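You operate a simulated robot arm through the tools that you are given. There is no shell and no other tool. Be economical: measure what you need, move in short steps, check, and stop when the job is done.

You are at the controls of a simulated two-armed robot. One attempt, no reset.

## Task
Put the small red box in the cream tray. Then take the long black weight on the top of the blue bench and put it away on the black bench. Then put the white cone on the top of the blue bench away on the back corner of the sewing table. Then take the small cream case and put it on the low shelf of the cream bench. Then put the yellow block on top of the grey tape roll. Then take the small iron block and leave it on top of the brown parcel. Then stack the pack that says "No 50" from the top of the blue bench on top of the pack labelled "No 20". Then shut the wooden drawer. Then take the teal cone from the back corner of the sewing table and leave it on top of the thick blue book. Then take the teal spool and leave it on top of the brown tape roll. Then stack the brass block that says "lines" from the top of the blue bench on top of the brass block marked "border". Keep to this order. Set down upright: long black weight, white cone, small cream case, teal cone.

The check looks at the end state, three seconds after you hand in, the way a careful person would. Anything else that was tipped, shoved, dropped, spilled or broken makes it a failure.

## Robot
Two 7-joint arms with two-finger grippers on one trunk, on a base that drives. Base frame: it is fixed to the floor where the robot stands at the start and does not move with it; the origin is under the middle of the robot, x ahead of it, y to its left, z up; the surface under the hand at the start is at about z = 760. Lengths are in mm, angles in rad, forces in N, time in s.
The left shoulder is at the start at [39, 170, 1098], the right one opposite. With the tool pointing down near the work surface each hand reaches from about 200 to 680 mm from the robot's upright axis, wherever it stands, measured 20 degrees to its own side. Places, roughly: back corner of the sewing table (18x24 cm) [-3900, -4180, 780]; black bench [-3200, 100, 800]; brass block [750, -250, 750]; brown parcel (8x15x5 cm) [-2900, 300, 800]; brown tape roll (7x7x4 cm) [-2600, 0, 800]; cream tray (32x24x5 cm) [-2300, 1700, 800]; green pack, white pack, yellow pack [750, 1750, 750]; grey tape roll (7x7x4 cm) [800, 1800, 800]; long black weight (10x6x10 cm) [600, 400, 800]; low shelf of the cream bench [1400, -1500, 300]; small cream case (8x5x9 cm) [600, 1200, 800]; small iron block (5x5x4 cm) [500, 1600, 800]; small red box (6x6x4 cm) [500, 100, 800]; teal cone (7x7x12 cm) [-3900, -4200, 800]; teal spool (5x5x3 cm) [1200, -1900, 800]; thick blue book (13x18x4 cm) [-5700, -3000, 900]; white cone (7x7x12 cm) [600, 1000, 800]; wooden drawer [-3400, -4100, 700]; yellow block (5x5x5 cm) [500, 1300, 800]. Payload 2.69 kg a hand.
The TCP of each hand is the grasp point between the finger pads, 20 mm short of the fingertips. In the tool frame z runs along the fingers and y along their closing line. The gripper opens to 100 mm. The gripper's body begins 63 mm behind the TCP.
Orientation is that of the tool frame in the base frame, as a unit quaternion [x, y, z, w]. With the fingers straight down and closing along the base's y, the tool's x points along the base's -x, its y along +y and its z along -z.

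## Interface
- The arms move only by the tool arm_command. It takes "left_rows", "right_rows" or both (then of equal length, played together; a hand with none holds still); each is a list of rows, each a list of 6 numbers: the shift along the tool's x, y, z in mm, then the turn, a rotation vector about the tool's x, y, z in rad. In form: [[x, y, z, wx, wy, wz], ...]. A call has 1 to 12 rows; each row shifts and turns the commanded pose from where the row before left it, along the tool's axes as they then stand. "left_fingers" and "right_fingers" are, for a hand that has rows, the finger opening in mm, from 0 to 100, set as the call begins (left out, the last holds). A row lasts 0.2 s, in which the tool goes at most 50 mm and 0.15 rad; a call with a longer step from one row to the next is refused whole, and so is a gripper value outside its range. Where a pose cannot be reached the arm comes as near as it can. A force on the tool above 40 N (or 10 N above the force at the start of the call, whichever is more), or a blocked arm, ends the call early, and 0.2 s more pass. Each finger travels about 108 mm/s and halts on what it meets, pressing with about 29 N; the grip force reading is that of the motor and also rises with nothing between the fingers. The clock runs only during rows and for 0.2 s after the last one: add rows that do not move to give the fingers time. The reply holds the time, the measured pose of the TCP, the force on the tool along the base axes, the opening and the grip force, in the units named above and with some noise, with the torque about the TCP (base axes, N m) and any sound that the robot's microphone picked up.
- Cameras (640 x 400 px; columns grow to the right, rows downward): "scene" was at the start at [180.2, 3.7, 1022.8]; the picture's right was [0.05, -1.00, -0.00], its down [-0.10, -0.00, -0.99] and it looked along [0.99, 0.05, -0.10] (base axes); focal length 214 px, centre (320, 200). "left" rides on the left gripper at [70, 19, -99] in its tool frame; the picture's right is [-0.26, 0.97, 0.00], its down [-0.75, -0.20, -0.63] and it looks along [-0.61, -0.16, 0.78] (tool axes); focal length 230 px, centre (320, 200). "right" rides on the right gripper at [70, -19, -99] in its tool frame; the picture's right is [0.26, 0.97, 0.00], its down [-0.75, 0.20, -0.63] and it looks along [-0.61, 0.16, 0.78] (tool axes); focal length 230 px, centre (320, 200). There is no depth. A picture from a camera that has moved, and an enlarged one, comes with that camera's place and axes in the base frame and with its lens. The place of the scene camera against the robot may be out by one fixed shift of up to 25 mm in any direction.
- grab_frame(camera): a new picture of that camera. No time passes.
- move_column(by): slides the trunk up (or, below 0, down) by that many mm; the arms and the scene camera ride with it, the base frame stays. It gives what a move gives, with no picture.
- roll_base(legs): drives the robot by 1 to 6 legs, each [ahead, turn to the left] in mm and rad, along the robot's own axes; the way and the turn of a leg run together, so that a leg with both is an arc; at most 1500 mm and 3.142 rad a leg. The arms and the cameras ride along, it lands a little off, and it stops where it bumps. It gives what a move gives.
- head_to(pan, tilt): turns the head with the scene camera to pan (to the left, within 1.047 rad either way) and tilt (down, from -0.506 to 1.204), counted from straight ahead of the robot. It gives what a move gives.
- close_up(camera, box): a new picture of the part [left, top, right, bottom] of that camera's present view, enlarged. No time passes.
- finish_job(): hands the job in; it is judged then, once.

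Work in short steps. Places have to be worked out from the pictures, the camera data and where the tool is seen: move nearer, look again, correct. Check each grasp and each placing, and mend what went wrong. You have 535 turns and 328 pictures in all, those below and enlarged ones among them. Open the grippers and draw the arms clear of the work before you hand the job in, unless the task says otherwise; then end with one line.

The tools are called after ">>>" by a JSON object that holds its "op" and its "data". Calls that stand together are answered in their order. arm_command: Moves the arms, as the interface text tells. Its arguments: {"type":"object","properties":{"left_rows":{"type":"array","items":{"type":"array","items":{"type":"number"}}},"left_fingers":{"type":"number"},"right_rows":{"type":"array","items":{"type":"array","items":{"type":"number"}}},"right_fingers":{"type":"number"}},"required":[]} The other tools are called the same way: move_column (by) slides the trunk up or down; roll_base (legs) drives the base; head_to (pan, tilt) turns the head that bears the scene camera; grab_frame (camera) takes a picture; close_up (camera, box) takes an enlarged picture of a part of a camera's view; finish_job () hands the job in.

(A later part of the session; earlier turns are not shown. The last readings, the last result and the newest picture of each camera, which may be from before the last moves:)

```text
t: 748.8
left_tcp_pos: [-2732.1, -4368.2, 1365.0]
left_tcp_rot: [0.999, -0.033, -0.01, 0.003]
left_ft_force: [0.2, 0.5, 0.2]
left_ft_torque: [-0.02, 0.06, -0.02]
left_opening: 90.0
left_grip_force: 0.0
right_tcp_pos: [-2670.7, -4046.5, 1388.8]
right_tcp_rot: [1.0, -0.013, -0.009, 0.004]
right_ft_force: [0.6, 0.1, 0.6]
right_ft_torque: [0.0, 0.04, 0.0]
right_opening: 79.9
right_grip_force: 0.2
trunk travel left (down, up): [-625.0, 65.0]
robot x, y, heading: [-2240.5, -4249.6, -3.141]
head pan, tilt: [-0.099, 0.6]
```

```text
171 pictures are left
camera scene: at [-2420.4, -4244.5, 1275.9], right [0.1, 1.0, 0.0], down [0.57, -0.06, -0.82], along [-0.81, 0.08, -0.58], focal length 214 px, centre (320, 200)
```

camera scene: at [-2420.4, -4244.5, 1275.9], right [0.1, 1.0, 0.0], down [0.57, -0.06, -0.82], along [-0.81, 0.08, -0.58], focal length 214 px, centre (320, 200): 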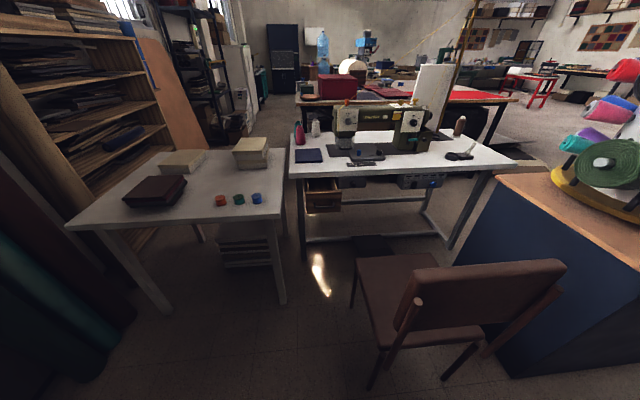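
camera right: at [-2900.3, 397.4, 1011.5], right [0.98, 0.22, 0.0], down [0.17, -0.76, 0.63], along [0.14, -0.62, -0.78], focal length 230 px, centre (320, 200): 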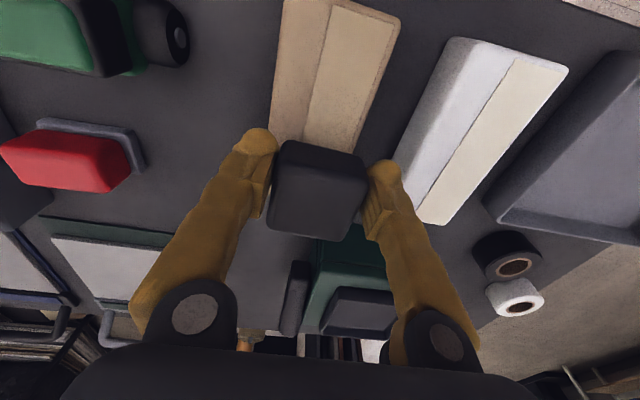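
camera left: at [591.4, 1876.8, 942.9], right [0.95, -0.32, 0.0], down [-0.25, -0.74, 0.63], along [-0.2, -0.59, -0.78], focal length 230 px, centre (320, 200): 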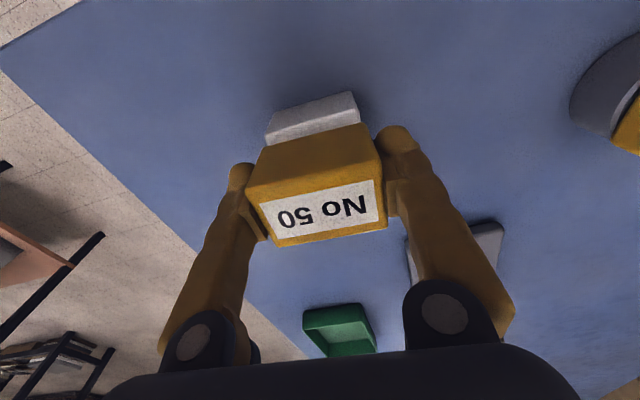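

I lower the trunk by 400 mm (so the hand works comfortably at z≈700) and pitch the right hand 45° forward with closed fingers.

>>> {"op": "move_column", "data": {"by": -400}}

>>> {"op": "arm_command", "data": {"right_rows": [[0, 0, 0, 0, -0.06, 0], [-5, 0, 0, 0, -0.11, 0], [-5, 0, 0, 0, -0.12, 0], [-5, 0, 0, 0, -0.12, 0], [-5, 0, 0, 0, -0.12, 0], [-5, 0, 0, 0, -0.12, 0], [0, 0, 0, 0, -0.11, 0], [0, 0, 0, 0, 0, 0]], "right_fingers": 0}}

```text
t: 752.6
left_tcp_pos: [-2734.4, -4369.8, 964.5]
left_tcp_rot: [0.999, -0.033, -0.008, 0.003]
left_ft_force: [-0.5, 0.2, 0.4]
left_ft_torque: [-0.01, 0.01, 0.02]
left_opening: 89.7
left_grip_force: 0.0
right_tcp_pos: [-2673.0, -4048.6, 989.1]
right_tcp_rot: [1.0, -0.014, -0.007, 0.002]
right_ft_force: [0.6, 0.2, -0.7]
right_ft_torque: [0.02, 0.01, 0.0]
right_opening: 80.0
right_grip_force: 0.0
trunk travel left (down, up): [-225.0, 465.0]
robot x, y, heading: [-2238.8, -4253.2, -3.14]
head pan, tilt: [-0.099, 0.6]
```

```text
t: 754.5
left_tcp_pos: [-2732.9, -4369.2, 964.5]
left_tcp_rot: [0.999, -0.033, -0.007, 0.003]
left_ft_force: [0.2, 0.0, -1.1]
left_ft_torque: [-0.04, 0.04, 0.0]
left_opening: 90.1
left_grip_force: 0.0
right_tcp_pos: [-2695.8, -4047.9, 989.0]
right_tcp_rot: [0.928, -0.013, -0.372, -0.002]
right_ft_force: [0.0, -0.3, -0.1]
right_ft_torque: [0.01, -0.02, -0.03]
right_opening: 0.3
right_grip_force: 28.6
trunk travel left (down, up): [-225.0, 465.0]
robot x, y, heading: [-2244.8, -4255.6, -3.136]
head pan, tilt: [-0.099, 0.6]
```

>>> {"op": "arm_command", "data": {"right_rows": [[10, 6, 15, 0, 0, 0], [20, 13, 30, 0, 0, 0], [21, 13, 30, 0, 0, 0], [21, 13, 30, 0, 0, 0], [21, 13, 30, 0, 0, 0], [21, 13, 30, 0, 0, 0], [21, 13, 30, 0, 0, 0], [18, 12, 27, 0, 0, 0], [10, 6, 15, 0, 0, 0]]}}

>>> {"op": "grab_frame", "data": {"camera": "scene"}}

```text
t: 756.5
left_tcp_pos: [-2733.5, -4368.8, 964.4]
left_tcp_rot: [0.999, -0.033, -0.008, 0.003]
left_ft_force: [-0.2, -0.7, -0.3]
left_ft_torque: [-0.01, 0.01, 0.01]
left_opening: 89.8
left_grip_force: 0.0
right_tcp_pos: [-2747.9, -4149.7, 712.9]
right_tcp_rot: [0.925, -0.013, -0.38, -0.002]
right_ft_force: [-0.4, 0.8, 0.1]
right_ft_torque: [0.02, -0.02, 0.03]
right_opening: 0.0
right_grip_force: 29.2
trunk travel left (down, up): [-225.0, 465.0]
robot x, y, heading: [-2244.5, -4254.1, -3.144]
head pan, tilt: [-0.099, 0.6]
```

```text
170 pictures are left
camera scene: at [-2415.4, -4245.3, 875.7], right [0.1, 1.0, 0.0], down [0.58, -0.06, -0.82], along [-0.81, 0.08, -0.58], focal length 214 px, centre (320, 200)
```

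scene: 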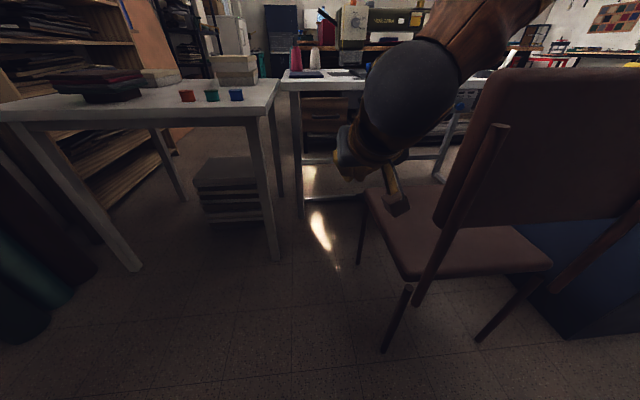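

I raise the trunk 100 mm while passing the chair back, drive forward ~385 mm with a slight southward shift, then lower again.

>>> {"op": "move_column", "data": {"by": 100}}

>>> {"op": "roll_base", "data": {"legs": [[0, 0.09], [385, 0], [0, -0.086]]}}

>>> {"op": "grab_frame", "data": {"camera": "scene"}}

>>> {"op": "grab_frame", "data": {"camera": "right"}}

```text
t: 757.8
left_tcp_pos: [-2733.2, -4368.1, 1063.5]
left_tcp_rot: [0.999, -0.033, -0.008, 0.003]
left_ft_force: [0.2, 0.0, 0.4]
left_ft_torque: [-0.01, -0.03, -0.01]
left_opening: 90.0
left_grip_force: 0.1
right_tcp_pos: [-2749.2, -4148.0, 813.0]
right_tcp_rot: [0.926, -0.015, -0.378, -0.004]
right_ft_force: [0.3, 0.1, 0.4]
right_ft_torque: [0.0, 0.0, 0.0]
right_opening: 0.2
right_grip_force: 28.8
trunk travel left (down, up): [-325.0, 365.0]
robot x, y, heading: [-2241.1, -4254.4, -3.141]
head pan, tilt: [-0.099, 0.6]
```

```text
t: 761.2
left_tcp_pos: [-3115.0, -4405.4, 1064.7]
left_tcp_rot: [0.999, -0.031, -0.009, 0.004]
left_ft_force: [-0.4, 0.4, -0.3]
left_ft_torque: [0.03, 0.01, 0.0]
left_opening: 89.7
left_grip_force: 0.0
right_tcp_pos: [-3131.3, -4186.2, 813.4]
right_tcp_rot: [0.925, -0.011, -0.379, -0.001]
right_ft_force: [0.6, 0.9, 1.1]
right_ft_torque: [0.01, 0.0, 0.02]
right_opening: 0.3
right_grip_force: 29.5
trunk travel left (down, up): [-325.0, 365.0]
robot x, y, heading: [-2624.3, -4284.1, -3.133]
head pan, tilt: [-0.099, 0.6]
```

```text
169 pictures are left
camera scene: at [-2799.6, -4280.7, 975.7], right [0.09, 1.0, 0.0], down [0.58, -0.05, -0.82], along [-0.81, 0.08, -0.58], focal length 214 px, centre (320, 200)
```

scene: 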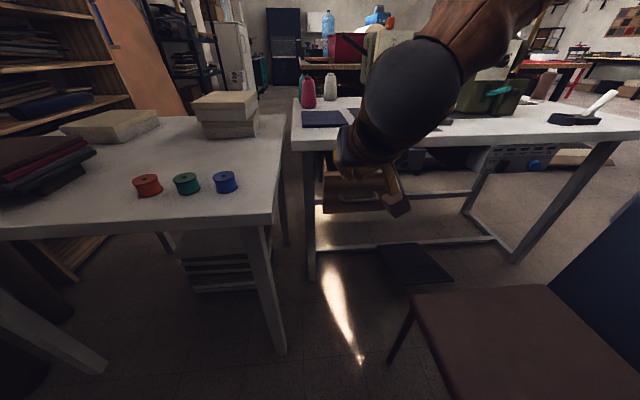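

```text
168 pictures are left
camera right: at [-3012.3, -4170.3, 834.7], right [0.16, -0.97, -0.18], down [-0.1, -0.19, 0.98], along [-0.98, -0.14, -0.13], focal length 230 px, centre (320, 200)
```

right: 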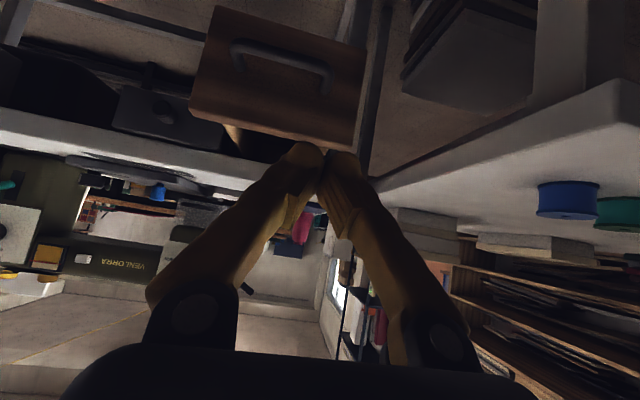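

Drawer front ≈ x −3235, y −4226…−4066. I shift the hand to y≈−4148 and lower the trunk 100 mm.

>>> {"op": "arm_command", "data": {"right_rows": [[0, -12, 0, 0, 0, 0], [0, -16, 0, 0, 0, 0], [0, -9, 0, 0, 0, 0]]}}

>>> {"op": "move_column", "data": {"by": -100}}

>>> {"op": "grab_frame", "data": {"camera": "scene"}}

>>> {"op": "grab_frame", "data": {"camera": "right"}}

```text
t: 762.0
left_tcp_pos: [-3100.5, -4405.2, 1071.3]
left_tcp_rot: [0.999, -0.03, -0.016, 0.005]
left_ft_force: [-0.1, -0.5, 0.5]
left_ft_torque: [-0.02, -0.01, -0.01]
left_opening: 89.8
left_grip_force: 0.1
right_tcp_pos: [-3120.9, -4150.3, 822.5]
right_tcp_rot: [0.922, -0.011, -0.387, -0.001]
right_ft_force: [-0.5, 0.4, 0.2]
right_ft_torque: [-0.01, 0.01, 0.0]
right_opening: 0.1
right_grip_force: 28.9
trunk travel left (down, up): [-325.0, 365.0]
robot x, y, heading: [-2623.8, -4283.9, -3.134]
head pan, tilt: [-0.099, 0.6]
```

```text
t: 763.3
left_tcp_pos: [-3100.0, -4405.3, 971.9]
left_tcp_rot: [0.999, -0.03, -0.016, 0.003]
left_ft_force: [0.0, -0.1, -0.2]
left_ft_torque: [0.02, 0.01, 0.03]
left_opening: 90.1
left_grip_force: 0.0
right_tcp_pos: [-3119.9, -4150.9, 722.8]
right_tcp_rot: [0.922, -0.011, -0.387, -0.001]
right_ft_force: [0.3, 0.2, -1.0]
right_ft_torque: [0.05, 0.01, 0.01]
right_opening: 0.0
right_grip_force: 29.2
trunk travel left (down, up): [-225.0, 465.0]
robot x, y, heading: [-2624.1, -4292.8, -3.135]
head pan, tilt: [-0.099, 0.6]
```

```text
167 pictures are left
camera scene: at [-2797.9, -4280.8, 875.8], right [0.09, 1.0, 0.0], down [0.58, -0.05, -0.82], along [-0.81, 0.08, -0.58], focal length 214 px, centre (320, 200)
```

scene: 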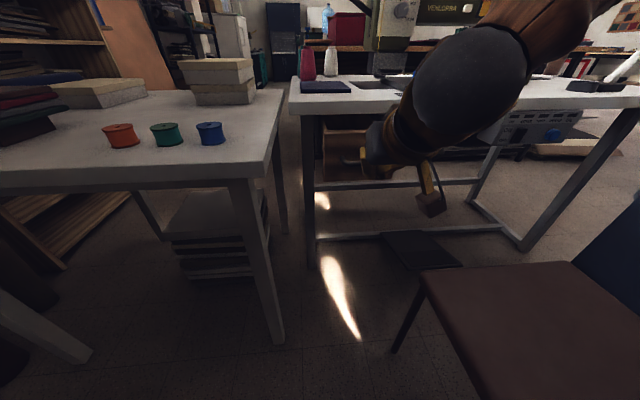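

```text
166 pictures are left
camera right: at [-2999.4, -4134.6, 741.7], right [0.16, -0.97, -0.18], down [-0.08, -0.19, 0.98], along [-0.98, -0.14, -0.11], focal length 230 px, centre (320, 200)
```

right: 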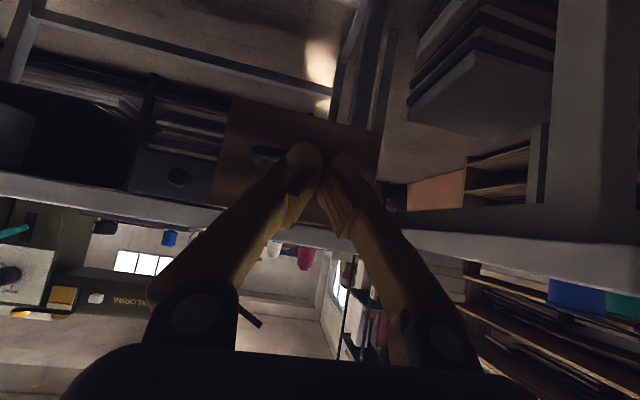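

In front of the drawer. I push forward gradually.

>>> {"op": "arm_command", "data": {"right_rows": [[-5, 0, 10, 0, 0, 0], [-10, 0, 15, 0, 0, 0], [-10, 0, 14, 0, 0, 0], [-8, 0, 12, 0, 0, 0], [-7, 0, 7, 0, 0, 0], [-7, 0, 7, 0, 0, 0], [0, 0, 0, 0, 0, 0]]}}

```text
t: 764.9
left_tcp_pos: [-3099.5, -4406.7, 972.1]
left_tcp_rot: [0.999, -0.031, -0.016, 0.002]
left_ft_force: [-0.3, -0.3, 0.0]
left_ft_torque: [0.01, 0.0, 0.0]
left_opening: 89.8
left_grip_force: 0.1
right_tcp_pos: [-3199.4, -4148.1, 708.0]
right_tcp_rot: [0.923, -0.011, -0.386, -0.001]
right_ft_force: [0.4, 0.1, -0.5]
right_ft_torque: [0.01, -0.02, 0.01]
right_opening: 0.0
right_grip_force: 29.3
trunk travel left (down, up): [-225.0, 465.0]
robot x, y, heading: [-2624.2, -4286.9, -3.135]
head pan, tilt: [-0.099, 0.6]
```

>>> {"op": "arm_command", "data": {"right_rows": [[-5, 0, 5, 0, 0, 0], [-6, 0, 6, 0, 0, 0], [-6, 0, 6, 0, 0, 0], [-6, 0, 6, 0, 0, 0], [-6, 0, 6, 0, 0, 0], [0, 0, 0, 0, 0, 0]]}}

>>> {"op": "grab_frame", "data": {"camera": "scene"}}

```text
t: 766.3
left_tcp_pos: [-3099.4, -4405.2, 971.9]
left_tcp_rot: [0.999, -0.031, -0.018, 0.003]
left_ft_force: [-0.1, -0.3, -0.2]
left_ft_torque: [0.0, 0.02, 0.01]
left_opening: 90.2
left_grip_force: 0.0
right_tcp_pos: [-3240.7, -4148.4, 710.1]
right_tcp_rot: [0.922, -0.011, -0.386, -0.001]
right_ft_force: [-0.2, -0.3, 0.0]
right_ft_torque: [-0.02, 0.0, 0.02]
right_opening: 0.0
right_grip_force: 28.6
trunk travel left (down, up): [-225.0, 465.0]
robot x, y, heading: [-2627.9, -4290.1, -3.134]
head pan, tilt: [-0.099, 0.6]
```

```text
165 pictures are left
camera scene: at [-2798.0, -4280.8, 875.7], right [0.09, 1.0, 0.0], down [0.58, -0.05, -0.82], along [-0.81, 0.08, -0.58], focal length 214 px, centre (320, 200)
```

scene: 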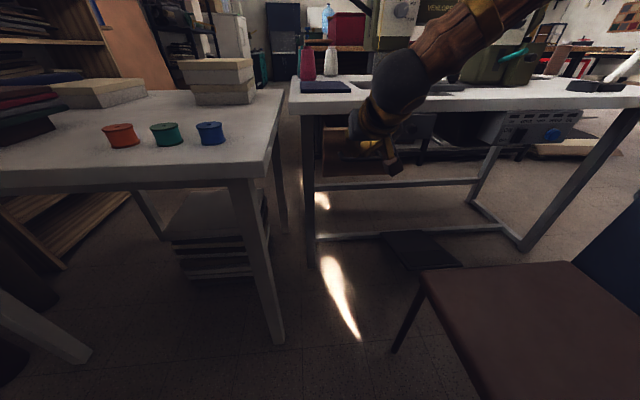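

No contact yet. Lower 10 mm and go on pushing.

>>> {"op": "arm_command", "data": {"right_rows": [[3, 0, 11, 0, 0, 0], [-3, 0, 8, 0, 0, 0], [-5, 0, 5, 0, 0, 0], [-5, 0, 5, 0, 0, 0], [-5, 0, 5, 0, 0, 0], [0, 0, 0, 0, 0, 0]]}}

>>> {"op": "grab_frame", "data": {"camera": "right"}}

>>> {"op": "close_up", "data": {"camera": "scene", "box": [280, 60, 480, 200]}}

```text
t: 767.7
left_tcp_pos: [-3098.9, -4406.0, 970.6]
left_tcp_rot: [0.999, -0.03, -0.017, 0.003]
left_ft_force: [-0.1, -0.3, 0.7]
left_ft_torque: [0.01, 0.0, 0.03]
left_opening: 90.1
left_grip_force: 0.2
right_tcp_pos: [-3277.2, -4148.5, 698.0]
right_tcp_rot: [0.922, -0.011, -0.388, -0.001]
right_ft_force: [0.9, -0.5, -0.4]
right_ft_torque: [-0.02, 0.0, 0.01]
right_opening: 0.1
right_grip_force: 29.1
trunk travel left (down, up): [-225.0, 465.0]
robot x, y, heading: [-2621.1, -4286.4, -3.132]
head pan, tilt: [-0.099, 0.6]
```

```text
164 pictures are left
camera right: at [-3156.6, -4132.0, 717.3], right [0.16, -0.97, -0.18], down [-0.08, -0.19, 0.98], along [-0.98, -0.14, -0.11], focal length 230 px, centre (320, 200)
```

right: 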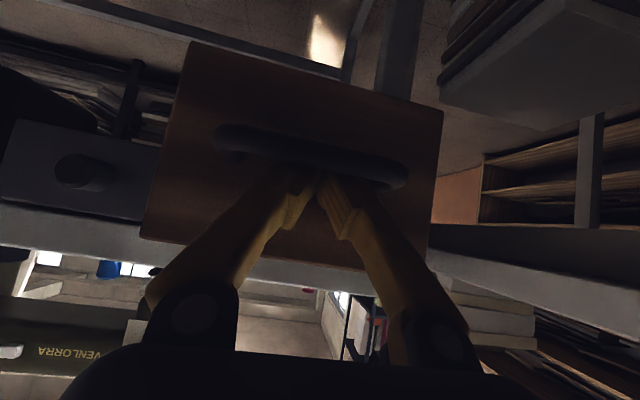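

```text
2.86 times, centred on (380, 130) of scene
camera zoom: at [-2798.0, -4280.8, 875.7], right [0.09, 1.0, 0.0], down [0.58, -0.05, -0.82], along [-0.81, 0.08, -0.58], focal length 613 px, centre (149, 400)
```

zoom: 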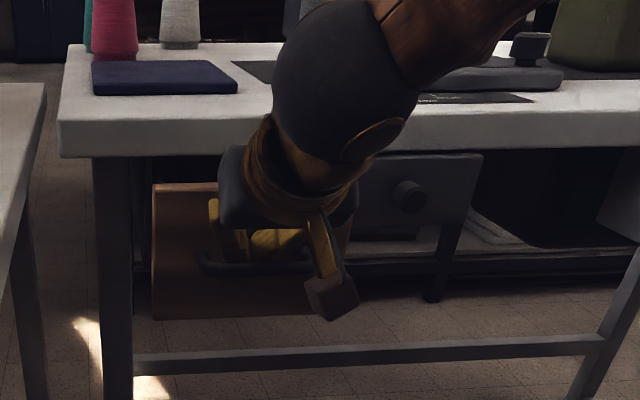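

Still no contact; the front is slightly farther. Continue.

>>> {"op": "arm_command", "data": {"right_rows": [[-5, 0, 5, 0, 0, 0], [-5, 0, 5, 0, 0, 0], [-5, 0, 5, 0, 0, 0], [-5, 0, 5, 0, 0, 0], [0, 0, 0, 0, 0, 0]]}}

>>> {"op": "close_up", "data": {"camera": "scene", "box": [280, 60, 480, 200]}}

```text
t: 768.9
left_tcp_pos: [-3098.4, -4404.9, 970.9]
left_tcp_rot: [0.999, -0.03, -0.017, 0.003]
left_ft_force: [0.7, 0.2, 0.1]
left_ft_torque: [0.01, 0.04, 0.0]
left_opening: 89.8
left_grip_force: 0.1
right_tcp_pos: [-3304.7, -4147.9, 698.3]
right_tcp_rot: [0.922, -0.009, -0.388, 0.001]
right_ft_force: [0.0, 0.1, -0.7]
right_ft_torque: [-0.03, 0.01, 0.0]
right_opening: 0.0
right_grip_force: 28.9
trunk travel left (down, up): [-225.0, 465.0]
robot x, y, heading: [-2623.8, -4284.7, -3.134]
head pan, tilt: [-0.099, 0.6]
```

```text
2.86 times, centred on (380, 130) of scene
camera zoom: at [-2798.0, -4280.9, 875.7], right [0.09, 1.0, 0.0], down [0.58, -0.05, -0.82], along [-0.81, 0.08, -0.58], focal length 613 px, centre (149, 400)
```

zoom: 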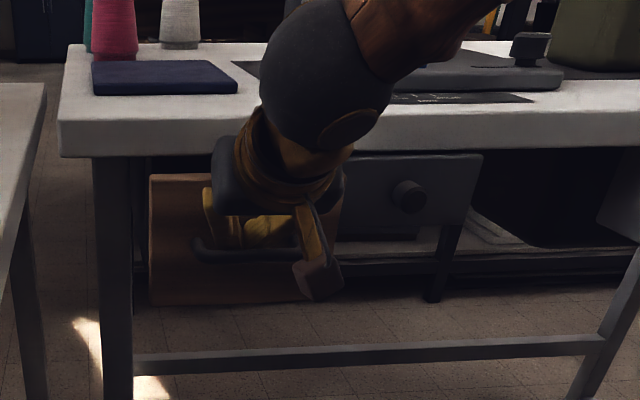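

The drawer is moving easily. Keep pushing.

>>> {"op": "arm_command", "data": {"right_rows": [[-5, 0, 5, 0, 0, 0], [-5, 0, 5, 0, 0, 0], [-5, 0, 5, 0, 0, 0], [-5, 0, 5, 0, 0, 0], [-4, 0, 4, 0, 0, 0], [0, 0, 0, 0, 0, 0]]}}

>>> {"op": "close_up", "data": {"camera": "scene", "box": [280, 60, 480, 200]}}

```text
t: 770.3
left_tcp_pos: [-3099.4, -4405.7, 971.7]
left_tcp_rot: [0.999, -0.03, -0.017, 0.002]
left_ft_force: [0.3, 0.0, -0.8]
left_ft_torque: [0.0, 0.02, -0.01]
left_opening: 90.0
left_grip_force: 0.2
right_tcp_pos: [-3341.6, -4147.0, 698.1]
right_tcp_rot: [0.922, -0.011, -0.387, -0.001]
right_ft_force: [-0.3, 0.3, 0.0]
right_ft_torque: [-0.01, 0.01, 0.01]
right_opening: 0.0
right_grip_force: 28.3
trunk travel left (down, up): [-225.0, 465.0]
robot x, y, heading: [-2622.1, -4286.0, -3.135]
head pan, tilt: [-0.099, 0.6]
```

```text
2.86 times, centred on (380, 130) of scene
camera zoom: at [-2798.1, -4280.8, 875.7], right [0.09, 1.0, 0.0], down [0.58, -0.05, -0.82], along [-0.81, 0.08, -0.58], focal length 613 px, centre (149, 400)
```

zoom: 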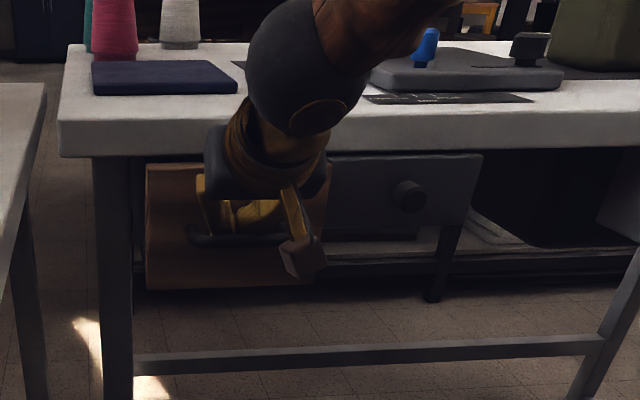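

>>> {"op": "arm_command", "data": {"right_rows": [[-3, 0, 3, 0, 0, 0], [-3, 0, 3, 0, 0, 0], [-3, 0, 3, 0, 0, 0], [0, 0, 0, 0, 0, 0]]}}

>>> {"op": "close_up", "data": {"camera": "scene", "box": [280, 60, 480, 200]}}

>>> {"op": "grab_frame", "data": {"camera": "right"}}

```text
t: 771.3
left_tcp_pos: [-3099.0, -4405.0, 971.4]
left_tcp_rot: [0.999, -0.03, -0.016, 0.003]
left_ft_force: [0.9, 0.9, 0.9]
left_ft_torque: [-0.02, 0.04, 0.02]
left_opening: 89.9
left_grip_force: 0.1
right_tcp_pos: [-3356.0, -4146.6, 696.7]
right_tcp_rot: [0.923, -0.01, -0.385, 0.0]
right_ft_force: [-0.3, 0.3, 0.1]
right_ft_torque: [0.02, -0.01, 0.01]
right_opening: 0.0
right_grip_force: 29.0
trunk travel left (down, up): [-225.0, 465.0]
robot x, y, heading: [-2622.7, -4288.0, -3.142]
head pan, tilt: [-0.099, 0.6]
```

```text
2.86 times, centred on (380, 130) of scene
camera zoom: at [-2798.1, -4280.8, 875.7], right [0.09, 1.0, 0.0], down [0.58, -0.05, -0.82], along [-0.81, 0.08, -0.58], focal length 613 px, centre (149, 400)
```

zoom: 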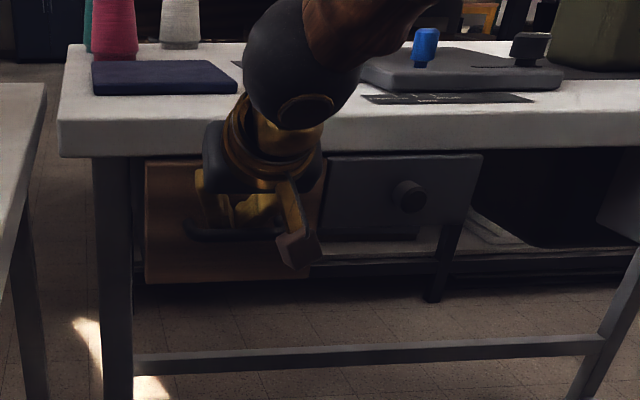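

```text
159 pictures are left
camera right: at [-3236.2, -4129.6, 717.2], right [0.16, -0.97, -0.18], down [-0.08, -0.19, 0.98], along [-0.98, -0.14, -0.11], focal length 230 px, centre (320, 200)
```

right: 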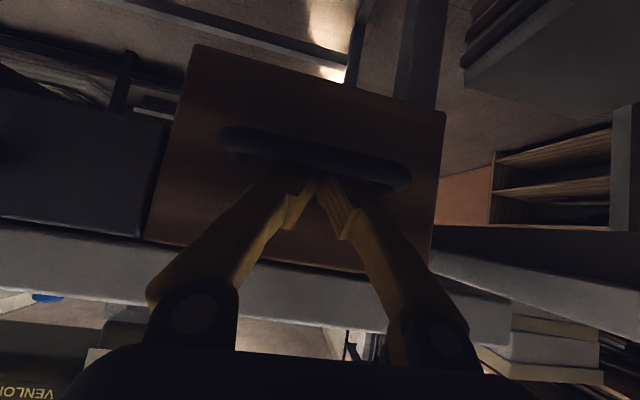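

>>> {"op": "arm_command", "data": {"right_rows": [[-3, 0, 3, 0, 0, 0], [-3, 0, 3, 0, 0, 0], [-3, 0, 3, 0, 0, 0], [-3, 0, 3, 0, 0, 0], [0, 0, 0, 0, 0, 0]]}}

>>> {"op": "close_up", "data": {"camera": "scene", "box": [280, 60, 480, 200]}}

```text
t: 772.0
left_tcp_pos: [-3082.4, -4405.3, 980.8]
left_tcp_rot: [0.999, -0.032, -0.025, 0.004]
left_ft_force: [0.2, -0.4, 0.0]
left_ft_torque: [0.02, 0.02, 0.02]
left_opening: 89.9
left_grip_force: 0.0
right_tcp_pos: [-3359.2, -4145.6, 706.4]
right_tcp_rot: [0.922, -0.012, -0.387, -0.001]
right_ft_force: [0.2, -0.2, 0.6]
right_ft_torque: [0.03, 0.02, 0.02]
right_opening: 0.2
right_grip_force: 28.7
trunk travel left (down, up): [-225.0, 465.0]
robot x, y, heading: [-2625.9, -4290.9, -3.134]
head pan, tilt: [-0.099, 0.6]
stopped in row 3 (right hand): the force on the tool passed its limit at 46 N (the readings are from after the stop); the commanded pose is now the measured one
```

```text
2.86 times, centred on (380, 130) of scene
camera zoom: at [-2797.0, -4280.9, 875.9], right [0.09, 1.0, 0.0], down [0.58, -0.05, -0.82], along [-0.81, 0.08, -0.58], focal length 613 px, centre (149, 400)
```

zoom: 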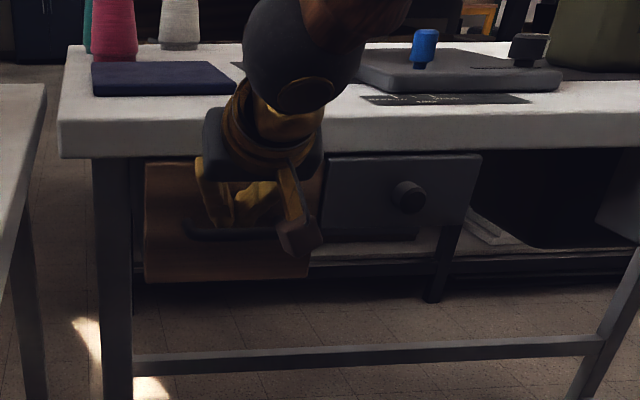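

Hard stop at 46 N — either the drawer is shut or the gripper met the table edge. I back off and inspect.

>>> {"op": "arm_command", "data": {"right_rows": [[5, 0, -5, 0, 0, 0], [12, 0, -12, 0, 0, 0], [20, 0, -20, 0, 0, 0], [25, 0, -25, 0, 0, 0], [25, 0, -25, 0, 0, 0], [25, 0, -25, 0, 0, 0]]}}

>>> {"op": "grab_frame", "data": {"camera": "right"}}

>>> {"op": "close_up", "data": {"camera": "scene", "box": [280, 60, 480, 200]}}

```text
t: 773.4
left_tcp_pos: [-3084.7, -4405.5, 978.8]
left_tcp_rot: [0.999, -0.03, -0.025, 0.004]
left_ft_force: [0.4, 1.1, -0.2]
left_ft_torque: [0.03, 0.0, 0.02]
left_opening: 89.9
left_grip_force: 0.2
right_tcp_pos: [-3192.5, -4151.0, 699.8]
right_tcp_rot: [0.922, -0.012, -0.386, -0.001]
right_ft_force: [1.0, 0.8, 0.1]
right_ft_torque: [0.0, 0.0, -0.02]
right_opening: 0.0
right_grip_force: 29.9
trunk travel left (down, up): [-225.0, 465.0]
robot x, y, heading: [-2627.8, -4290.9, -3.139]
head pan, tilt: [-0.099, 0.6]
```

```text
157 pictures are left
camera right: at [-3071.9, -4134.4, 720.2], right [0.16, -0.97, -0.18], down [-0.08, -0.19, 0.98], along [-0.98, -0.14, -0.11], focal length 230 px, centre (320, 200)
```

right: 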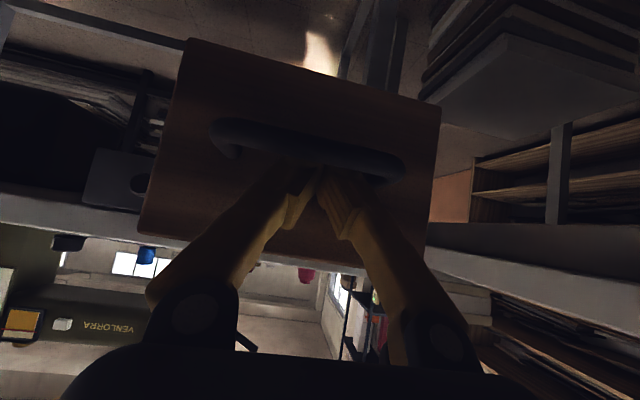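

```text
2.86 times, centred on (380, 130) of scene
camera zoom: at [-2797.9, -4280.6, 875.5], right [0.09, 1.0, 0.0], down [0.58, -0.05, -0.82], along [-0.81, 0.08, -0.58], focal length 613 px, centre (149, 400)
```

zoom: 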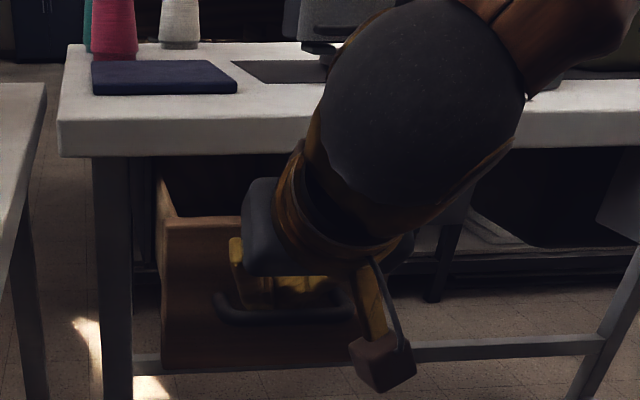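

The fingertips had hooked behind the handle and pulled the drawer back out. I lift the hand straight up out of the handle, then retreat.

>>> {"op": "arm_command", "data": {"right_rows": [[-5, 0, -5, 0, 0, 0], [-10, 0, -10, 0, 0, 0], [-14, 0, -14, 0, 0, 0], [-14, 0, -14, 0, 0, 0], [10, 0, -30, 0, 0, 0], [20, 0, -25, 0, 0, 0], [20, 0, -20, 0, 0, 0]]}}

>>> {"op": "close_up", "data": {"camera": "scene", "box": [280, 60, 480, 200]}}

>>> {"op": "grab_frame", "data": {"camera": "right"}}

```text
t: 775.0
left_tcp_pos: [-3084.3, -4406.7, 978.8]
left_tcp_rot: [0.999, -0.031, -0.024, 0.004]
left_ft_force: [-0.9, 0.2, 0.3]
left_ft_torque: [0.03, -0.01, 0.01]
left_opening: 90.1
left_grip_force: 0.2
right_tcp_pos: [-3104.7, -4150.6, 784.2]
right_tcp_rot: [0.921, -0.012, -0.388, -0.002]
right_ft_force: [-0.1, 0.5, 0.2]
right_ft_torque: [-0.02, 0.02, 0.01]
right_opening: 0.1
right_grip_force: 29.5
trunk travel left (down, up): [-225.0, 465.0]
robot x, y, heading: [-2622.5, -4286.8, -3.138]
head pan, tilt: [-0.099, 0.6]
```

```text
2.86 times, centred on (380, 130) of scene
camera zoom: at [-2797.8, -4280.7, 875.7], right [0.09, 1.0, 0.0], down [0.58, -0.05, -0.82], along [-0.81, 0.08, -0.58], focal length 613 px, centre (149, 400)
```

zoom: 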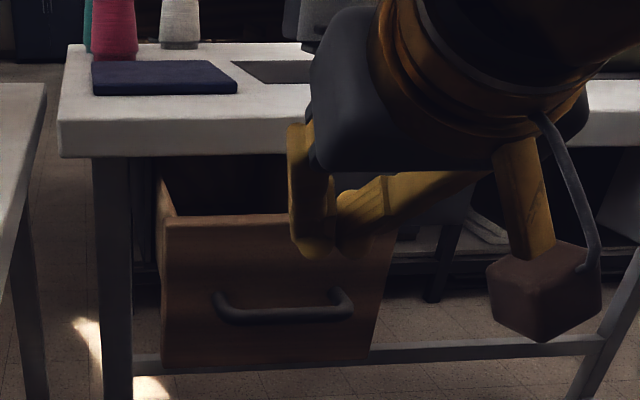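

```text
154 pictures are left
camera right: at [-2984.4, -4134.5, 801.1], right [0.16, -0.97, -0.18], down [-0.08, -0.19, 0.98], along [-0.98, -0.14, -0.11], focal length 230 px, centre (320, 200)
```

right: 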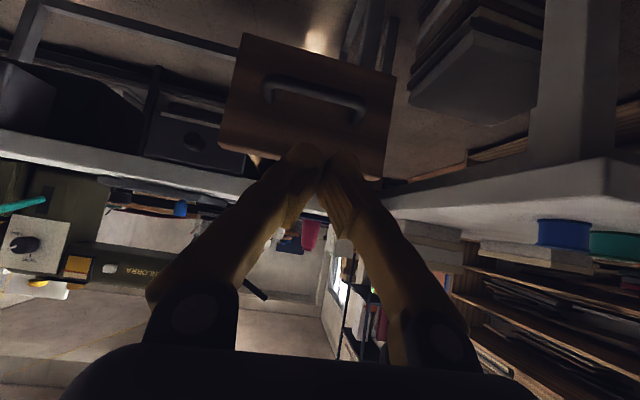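

Unhooked. I'll instead push with horizontal fingers below the handle. Back up 110 mm, then pitch the hand to horizontal.

>>> {"op": "arm_command", "data": {"right_rows": [[10, 0, -10, 0, 0, 0], [0, 0, 0, 0, 0, 0]], "left_rows": [[-10, 0, 0, 0, 0.02, 0], [-10, 0, 0, 0, 0.02, 0]]}}

>>> {"op": "roll_base", "data": {"legs": [[-110, 0]]}}

>>> {"op": "arm_command", "data": {"right_rows": [[0, 0, 10, 0, -0.1, 0], [0, 0, 10, 0, -0.12, 0], [0, 0, 10, 0, -0.12, 0], [0, 0, 10, 0, -0.12, 0], [0, 0, 10, 0, -0.12, 0], [0, 0, 10, 0, -0.12, 0], [0, 0, 0, 0, -0.085, 0], [0, 0, 0, 0, 0, 0]]}}

>>> {"op": "grab_frame", "data": {"camera": "scene"}}

```text
t: 775.6
left_tcp_pos: [-3103.9, -4403.9, 979.8]
left_tcp_rot: [1.0, -0.031, -0.005, 0.004]
left_ft_force: [0.4, -0.1, -0.6]
left_ft_torque: [-0.02, 0.01, 0.0]
left_opening: 90.1
left_grip_force: 0.0
right_tcp_pos: [-3090.0, -4151.7, 780.5]
right_tcp_rot: [0.922, -0.011, -0.388, -0.001]
right_ft_force: [0.6, -0.3, 0.1]
right_ft_torque: [-0.02, 0.0, 0.02]
right_opening: 0.1
right_grip_force: 29.1
trunk travel left (down, up): [-225.0, 465.0]
robot x, y, heading: [-2627.0, -4284.9, -3.135]
head pan, tilt: [-0.099, 0.6]
```

```text
t: 776.8
left_tcp_pos: [-2993.8, -4403.7, 981.3]
left_tcp_rot: [0.999, -0.032, -0.004, 0.004]
left_ft_force: [-0.2, 0.1, 1.0]
left_ft_torque: [0.02, 0.06, 0.0]
left_opening: 89.9
left_grip_force: 0.0
right_tcp_pos: [-2980.0, -4150.0, 781.1]
right_tcp_rot: [0.922, -0.013, -0.387, -0.001]
right_ft_force: [0.2, -0.9, 0.4]
right_ft_torque: [-0.04, 0.03, 0.01]
right_opening: 0.0
right_grip_force: 29.6
trunk travel left (down, up): [-225.0, 465.0]
robot x, y, heading: [-2518.4, -4284.0, -3.138]
head pan, tilt: [-0.099, 0.6]
```

```text
t: 778.6
left_tcp_pos: [-2979.2, -4402.8, 987.8]
left_tcp_rot: [0.999, -0.031, -0.013, 0.005]
left_ft_force: [-0.9, 0.7, 0.8]
left_ft_torque: [0.03, -0.04, 0.0]
left_opening: 90.2
left_grip_force: 0.1
right_tcp_pos: [-3020.9, -4163.4, 763.4]
right_tcp_rot: [-0.697, 0.011, 0.717, 0.009]
right_ft_force: [0.1, 0.6, 0.6]
right_ft_torque: [0.02, 0.03, 0.03]
right_opening: 0.0
right_grip_force: 29.7
right hand out of reach, approached as far as the arm can: row 6, 7
trunk travel left (down, up): [-225.0, 465.0]
robot x, y, heading: [-2517.1, -4287.3, -3.139]
head pan, tilt: [-0.099, 0.6]
```

```text
153 pictures are left
camera scene: at [-2688.8, -4280.0, 875.7], right [0.1, 1.0, 0.0], down [0.58, -0.05, -0.82], along [-0.81, 0.08, -0.58], focal length 214 px, centre (320, 200)
```

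scene: 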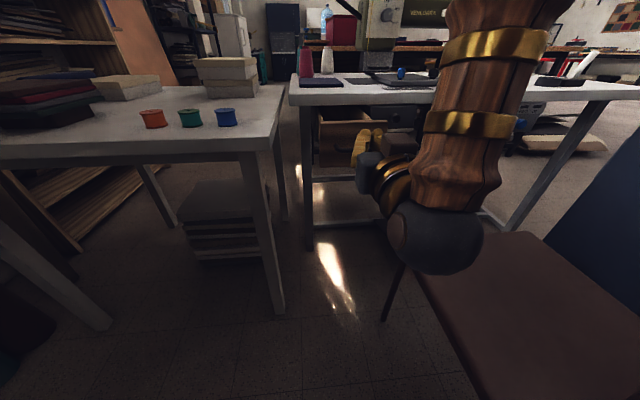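

Hand is horizontal. I extend forward and lower toward z≈655.

>>> {"op": "arm_command", "data": {"right_rows": [[8, -2, 15, 0, 0, 0], [14, -3, 20, 0, 0, 0], [16, -3, 20, 0, 0, 0], [16, -3, 20, 0, 0, 0], [16, -2, 10, 0, 0, 0], [16, 0, 5, 0, 0, 0], [10, 0, 0, 0, 0, 0], [0, 0, 0, 0, 0, 0]]}}

>>> {"op": "grab_frame", "data": {"camera": "scene"}}

>>> {"op": "grab_frame", "data": {"camera": "right"}}

```text
t: 780.4
left_tcp_pos: [-2978.8, -4403.5, 987.4]
left_tcp_rot: [0.999, -0.031, -0.013, 0.005]
left_ft_force: [0.7, 0.1, 0.1]
left_ft_torque: [0.0, 0.0, -0.01]
left_opening: 89.9
left_grip_force: 0.0
right_tcp_pos: [-3113.7, -4172.3, 672.9]
right_tcp_rot: [-0.696, 0.011, 0.718, 0.01]
right_ft_force: [0.6, 0.2, 0.1]
right_ft_torque: [-0.03, -0.01, 0.05]
right_opening: 0.1
right_grip_force: 29.6
right hand out of reach, approached as far as the arm can: row 1, 2, 3, 4, 5
trunk travel left (down, up): [-225.0, 465.0]
robot x, y, heading: [-2517.5, -4289.5, -3.136]
head pan, tilt: [-0.099, 0.6]
```

```text
152 pictures are left
camera scene: at [-2688.8, -4280.0, 875.7], right [0.1, 1.0, 0.0], down [0.58, -0.05, -0.82], along [-0.81, 0.08, -0.58], focal length 214 px, centre (320, 200)
```

scene: 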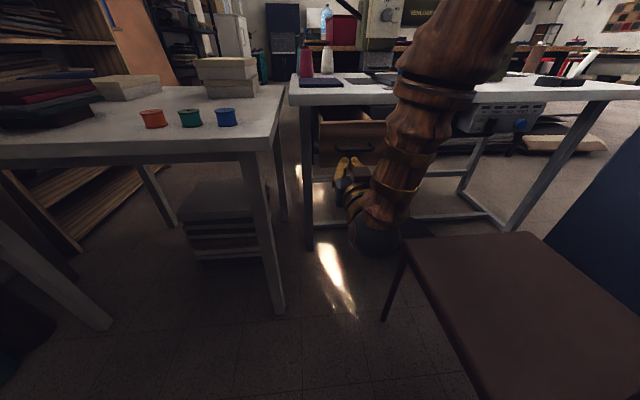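

```text
151 pictures are left
camera right: at [-3016.1, -4156.7, 600.5], right [-0.04, -0.97, -0.26], down [0.64, -0.22, 0.73], along [-0.76, -0.14, 0.63], focal length 230 px, centre (320, 200)
```

right: 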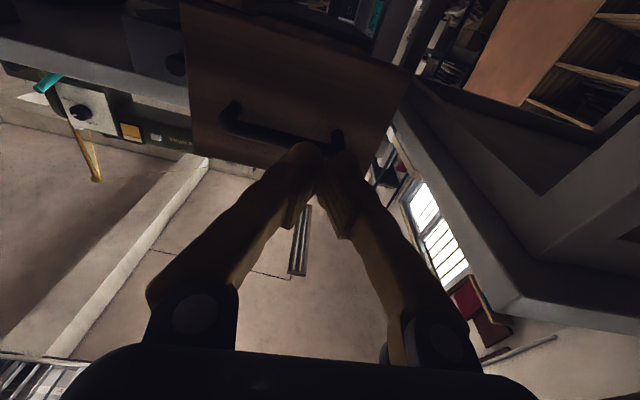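

Lower another 22 mm to get beneath the handle and centre on the panel.

>>> {"op": "arm_command", "data": {"right_rows": [[8, -8, 0, 0, 0, 0], [8, -10, 0, 0, 0, 0], [6, -8, 0, 0, 0, 0], [0, 0, 0, 0, 0, 0]]}}

>>> {"op": "grab_frame", "data": {"camera": "right"}}

>>> {"op": "close_up", "data": {"camera": "scene", "box": [280, 70, 460, 270]}}

```text
t: 781.4
left_tcp_pos: [-2978.5, -4402.6, 988.4]
left_tcp_rot: [0.999, -0.031, -0.013, 0.005]
left_ft_force: [-0.1, 0.0, 0.8]
left_ft_torque: [0.01, -0.02, 0.0]
left_opening: 90.2
left_grip_force: 0.0
right_tcp_pos: [-3118.1, -4171.2, 650.4]
right_tcp_rot: [-0.697, 0.013, 0.717, 0.012]
right_ft_force: [-0.6, 0.2, -0.1]
right_ft_torque: [-0.01, 0.03, 0.04]
right_opening: 0.3
right_grip_force: 29.8
right hand out of reach, approached as far as the arm can: row 1, 2, 3
trunk travel left (down, up): [-225.0, 465.0]
robot x, y, heading: [-2513.3, -4290.9, -3.133]
head pan, tilt: [-0.099, 0.6]
```

```text
150 pictures are left
camera right: at [-3020.4, -4156.3, 579.1], right [-0.04, -0.97, -0.26], down [0.64, -0.22, 0.73], along [-0.76, -0.14, 0.63], focal length 230 px, centre (320, 200)
```

right: 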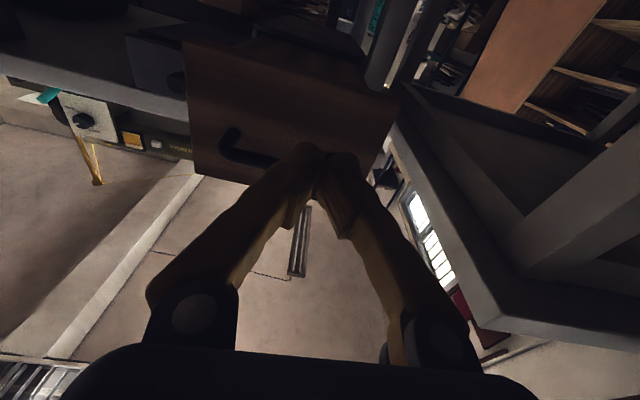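

```text
2.00 times, centred on (370, 170) of scene
camera zoom: at [-2688.8, -4280.0, 875.7], right [0.1, 1.0, 0.0], down [0.58, -0.05, -0.82], along [-0.81, 0.08, -0.58], focal length 429 px, centre (220, 260)
```

zoom: 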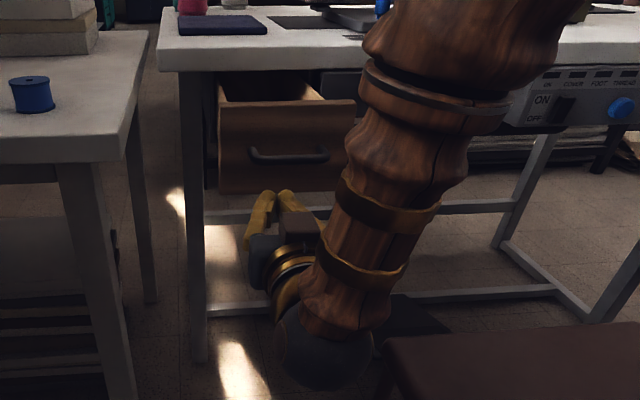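

The tips now sit below the handle height. I push by driving the base forward in small steps.

>>> {"op": "roll_base", "data": {"legs": [[80, 0]]}}

>>> {"op": "close_up", "data": {"camera": "scene", "box": [280, 70, 460, 270]}}

>>> {"op": "grab_frame", "data": {"camera": "right"}}

```text
t: 782.4
left_tcp_pos: [-3062.3, -4402.5, 987.0]
left_tcp_rot: [0.999, -0.031, -0.012, 0.004]
left_ft_force: [0.2, -0.1, -0.3]
left_ft_torque: [0.0, -0.02, 0.02]
left_opening: 90.0
left_grip_force: 0.0
right_tcp_pos: [-3199.9, -4172.5, 651.8]
right_tcp_rot: [-0.697, 0.012, 0.717, 0.011]
right_ft_force: [0.6, -1.2, -0.1]
right_ft_torque: [0.0, 0.04, -0.01]
right_opening: 0.0
right_grip_force: 29.7
trunk travel left (down, up): [-225.0, 465.0]
robot x, y, heading: [-2597.2, -4287.8, -3.133]
head pan, tilt: [-0.099, 0.6]
```

```text
2.00 times, centred on (370, 170) of scene
camera zoom: at [-2771.2, -4280.3, 875.5], right [0.1, 1.0, 0.0], down [0.58, -0.05, -0.81], along [-0.81, 0.08, -0.58], focal length 429 px, centre (220, 260)
```

zoom: 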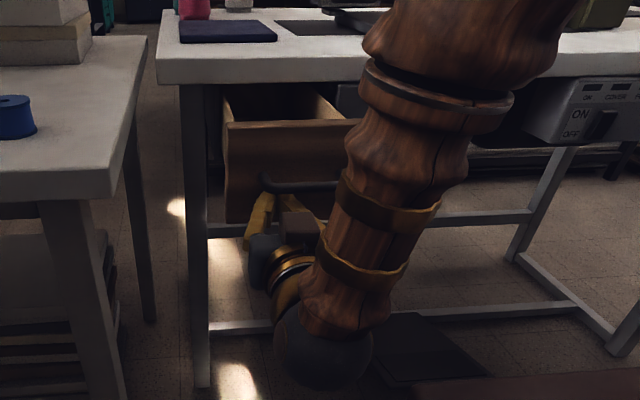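

```text
147 pictures are left
camera right: at [-3102.5, -4156.6, 578.7], right [-0.04, -0.97, -0.26], down [0.64, -0.22, 0.73], along [-0.77, -0.14, 0.63], focal length 230 px, centre (320, 200)
```

right: 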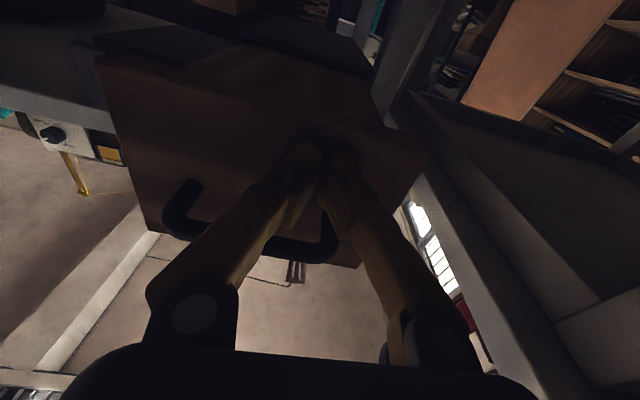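

Fingertips are against the panel below the handle. Push on another 80 mm.

>>> {"op": "roll_base", "data": {"legs": [[80, 0]]}}

>>> {"op": "close_up", "data": {"camera": "scene", "box": [280, 70, 460, 270]}}

```text
t: 783.5
left_tcp_pos: [-3126.3, -4401.9, 994.4]
left_tcp_rot: [0.999, -0.032, -0.02, 0.006]
left_ft_force: [-0.2, 0.1, 0.0]
left_ft_torque: [-0.01, 0.05, 0.0]
left_opening: 90.0
left_grip_force: 0.0
right_tcp_pos: [-3271.0, -4171.2, 660.9]
right_tcp_rot: [-0.692, 0.012, 0.722, 0.012]
right_ft_force: [0.0, 0.2, -0.1]
right_ft_torque: [0.01, -0.01, -0.02]
right_opening: 0.2
right_grip_force: 30.2
trunk travel left (down, up): [-225.0, 465.0]
robot x, y, heading: [-2680.3, -4289.7, -3.139]
head pan, tilt: [-0.099, 0.6]
```

```text
2.00 times, centred on (370, 170) of scene
camera zoom: at [-2851.1, -4280.4, 875.5], right [0.1, 1.0, 0.0], down [0.58, -0.05, -0.81], along [-0.81, 0.08, -0.58], focal length 429 px, centre (220, 260)
```

zoom: 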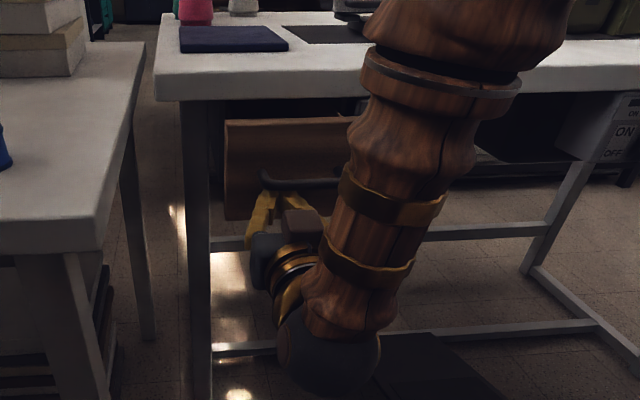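

The drawer follows. Now extend the arm to push the rest.

>>> {"op": "arm_command", "data": {"right_rows": [[4, 0, 8, 0, 0, 0], [3, 0, 10, 0, 0, 0], [0, 0, 10, 0, 0, 0], [0, 0, 10, 0, 0, 0], [0, 0, 10, 0, 0, 0], [0, 0, 0, 0, 0, 0]]}}

>>> {"op": "close_up", "data": {"camera": "scene", "box": [280, 70, 460, 270]}}

```text
t: 784.9
left_tcp_pos: [-3112.2, -4402.6, 1000.7]
left_tcp_rot: [0.999, -0.032, -0.028, 0.006]
left_ft_force: [-0.5, 0.5, 0.3]
left_ft_torque: [0.04, 0.03, -0.01]
left_opening: 90.0
left_grip_force: 0.1
right_tcp_pos: [-3308.6, -4168.4, 667.0]
right_tcp_rot: [-0.685, 0.012, 0.728, 0.012]
right_ft_force: [0.3, -0.2, -0.2]
right_ft_torque: [0.01, 0.0, 0.02]
right_opening: 0.1
right_grip_force: 29.5
trunk travel left (down, up): [-225.0, 465.0]
robot x, y, heading: [-2680.1, -4287.8, -3.134]
head pan, tilt: [-0.099, 0.6]
```

```text
2.00 times, centred on (370, 170) of scene
camera zoom: at [-2850.6, -4280.4, 875.7], right [0.1, 1.0, 0.0], down [0.58, -0.05, -0.82], along [-0.81, 0.08, -0.58], focal length 429 px, centre (220, 260)
```

zoom: 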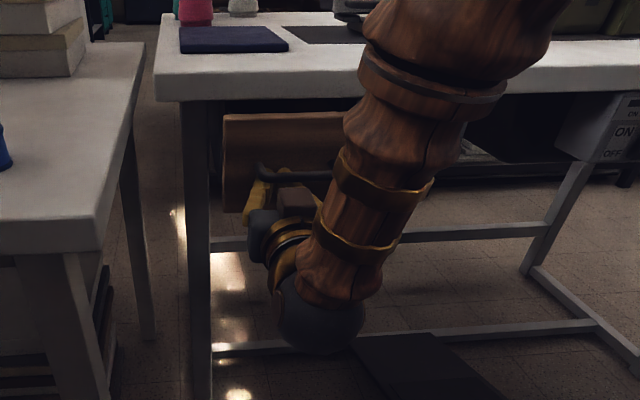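

>>> {"op": "arm_command", "data": {"right_rows": [[6, 0, 4, 0, 0.03, 0], [6, 0, 8, 0, 0.03, 0], [2, 0, 10, 0, 0, 0], [2, 0, 10, 0, 0, 0], [0, 0, 8, 0, 0, 0], [0, 0, 0, 0, 0, 0]]}}

>>> {"op": "close_up", "data": {"camera": "scene", "box": [280, 70, 460, 270]}}

```text
t: 786.3
left_tcp_pos: [-3110.2, -4402.8, 1001.5]
left_tcp_rot: [0.999, -0.032, -0.028, 0.007]
left_ft_force: [0.1, 0.2, -0.1]
left_ft_torque: [0.03, -0.03, -0.02]
left_opening: 90.4
left_grip_force: 0.0
right_tcp_pos: [-3350.1, -4168.0, 649.3]
right_tcp_rot: [-0.706, 0.012, 0.708, 0.011]
right_ft_force: [0.7, -0.5, -0.5]
right_ft_torque: [0.01, -0.02, 0.04]
right_opening: 0.0
right_grip_force: 29.8
trunk travel left (down, up): [-225.0, 465.0]
robot x, y, heading: [-2675.7, -4290.7, -3.138]
head pan, tilt: [-0.099, 0.6]
```

```text
2.00 times, centred on (370, 170) of scene
camera zoom: at [-2850.6, -4280.4, 875.7], right [0.1, 1.0, 0.0], down [0.58, -0.05, -0.82], along [-0.81, 0.08, -0.58], focal length 429 px, centre (220, 260)
```

zoom: 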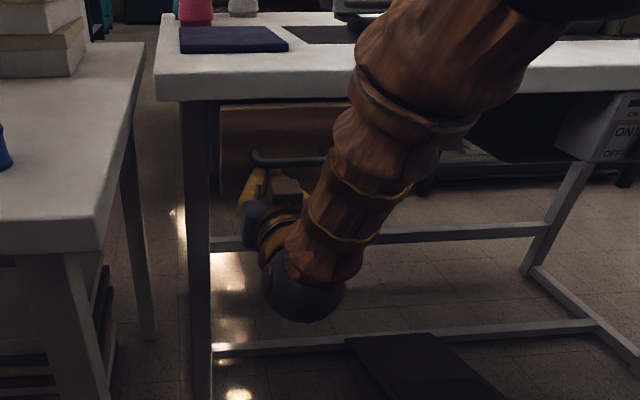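

Nearly shut. Push until it stops.

>>> {"op": "arm_command", "data": {"right_rows": [[0, 0, 4, 0, 0, 0], [0, 0, 4, 0, 0, 0], [0, 0, 4, 0, 0, 0], [0, 0, 4, 0, 0, 0], [0, 0, 4, 0, 0, 0], [0, 0, 0, 0, 0, 0]]}}

>>> {"op": "close_up", "data": {"camera": "scene", "box": [280, 70, 460, 270]}}

```text
t: 787.4
left_tcp_pos: [-3093.4, -4402.6, 1008.8]
left_tcp_rot: [0.999, -0.032, -0.038, 0.007]
left_ft_force: [0.8, 0.1, 0.8]
left_ft_torque: [0.0, 0.03, 0.02]
left_opening: 90.0
left_grip_force: 0.1
right_tcp_pos: [-3355.7, -4168.1, 657.8]
right_tcp_rot: [-0.702, 0.012, 0.712, 0.012]
right_ft_force: [0.4, -0.1, -1.4]
right_ft_torque: [-0.02, -0.03, -0.01]
right_opening: 0.1
right_grip_force: 29.4
trunk travel left (down, up): [-225.0, 465.0]
robot x, y, heading: [-2676.9, -4283.7, -3.137]
head pan, tilt: [-0.099, 0.6]
stopped in row 5 (right hand): the force on the tool passed its limit at 45 N (the readings are from after the stop); the commanded pose is now the measured one
```

```text
2.00 times, centred on (370, 170) of scene
camera zoom: at [-2849.6, -4280.5, 875.9], right [0.1, 1.0, 0.0], down [0.58, -0.05, -0.82], along [-0.81, 0.08, -0.58], focal length 429 px, centre (220, 260)
```

zoom: 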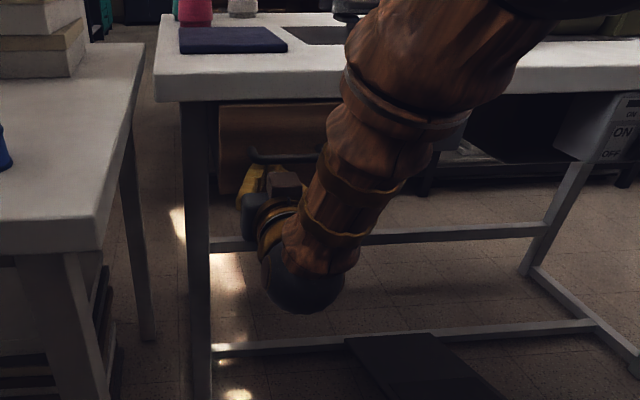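

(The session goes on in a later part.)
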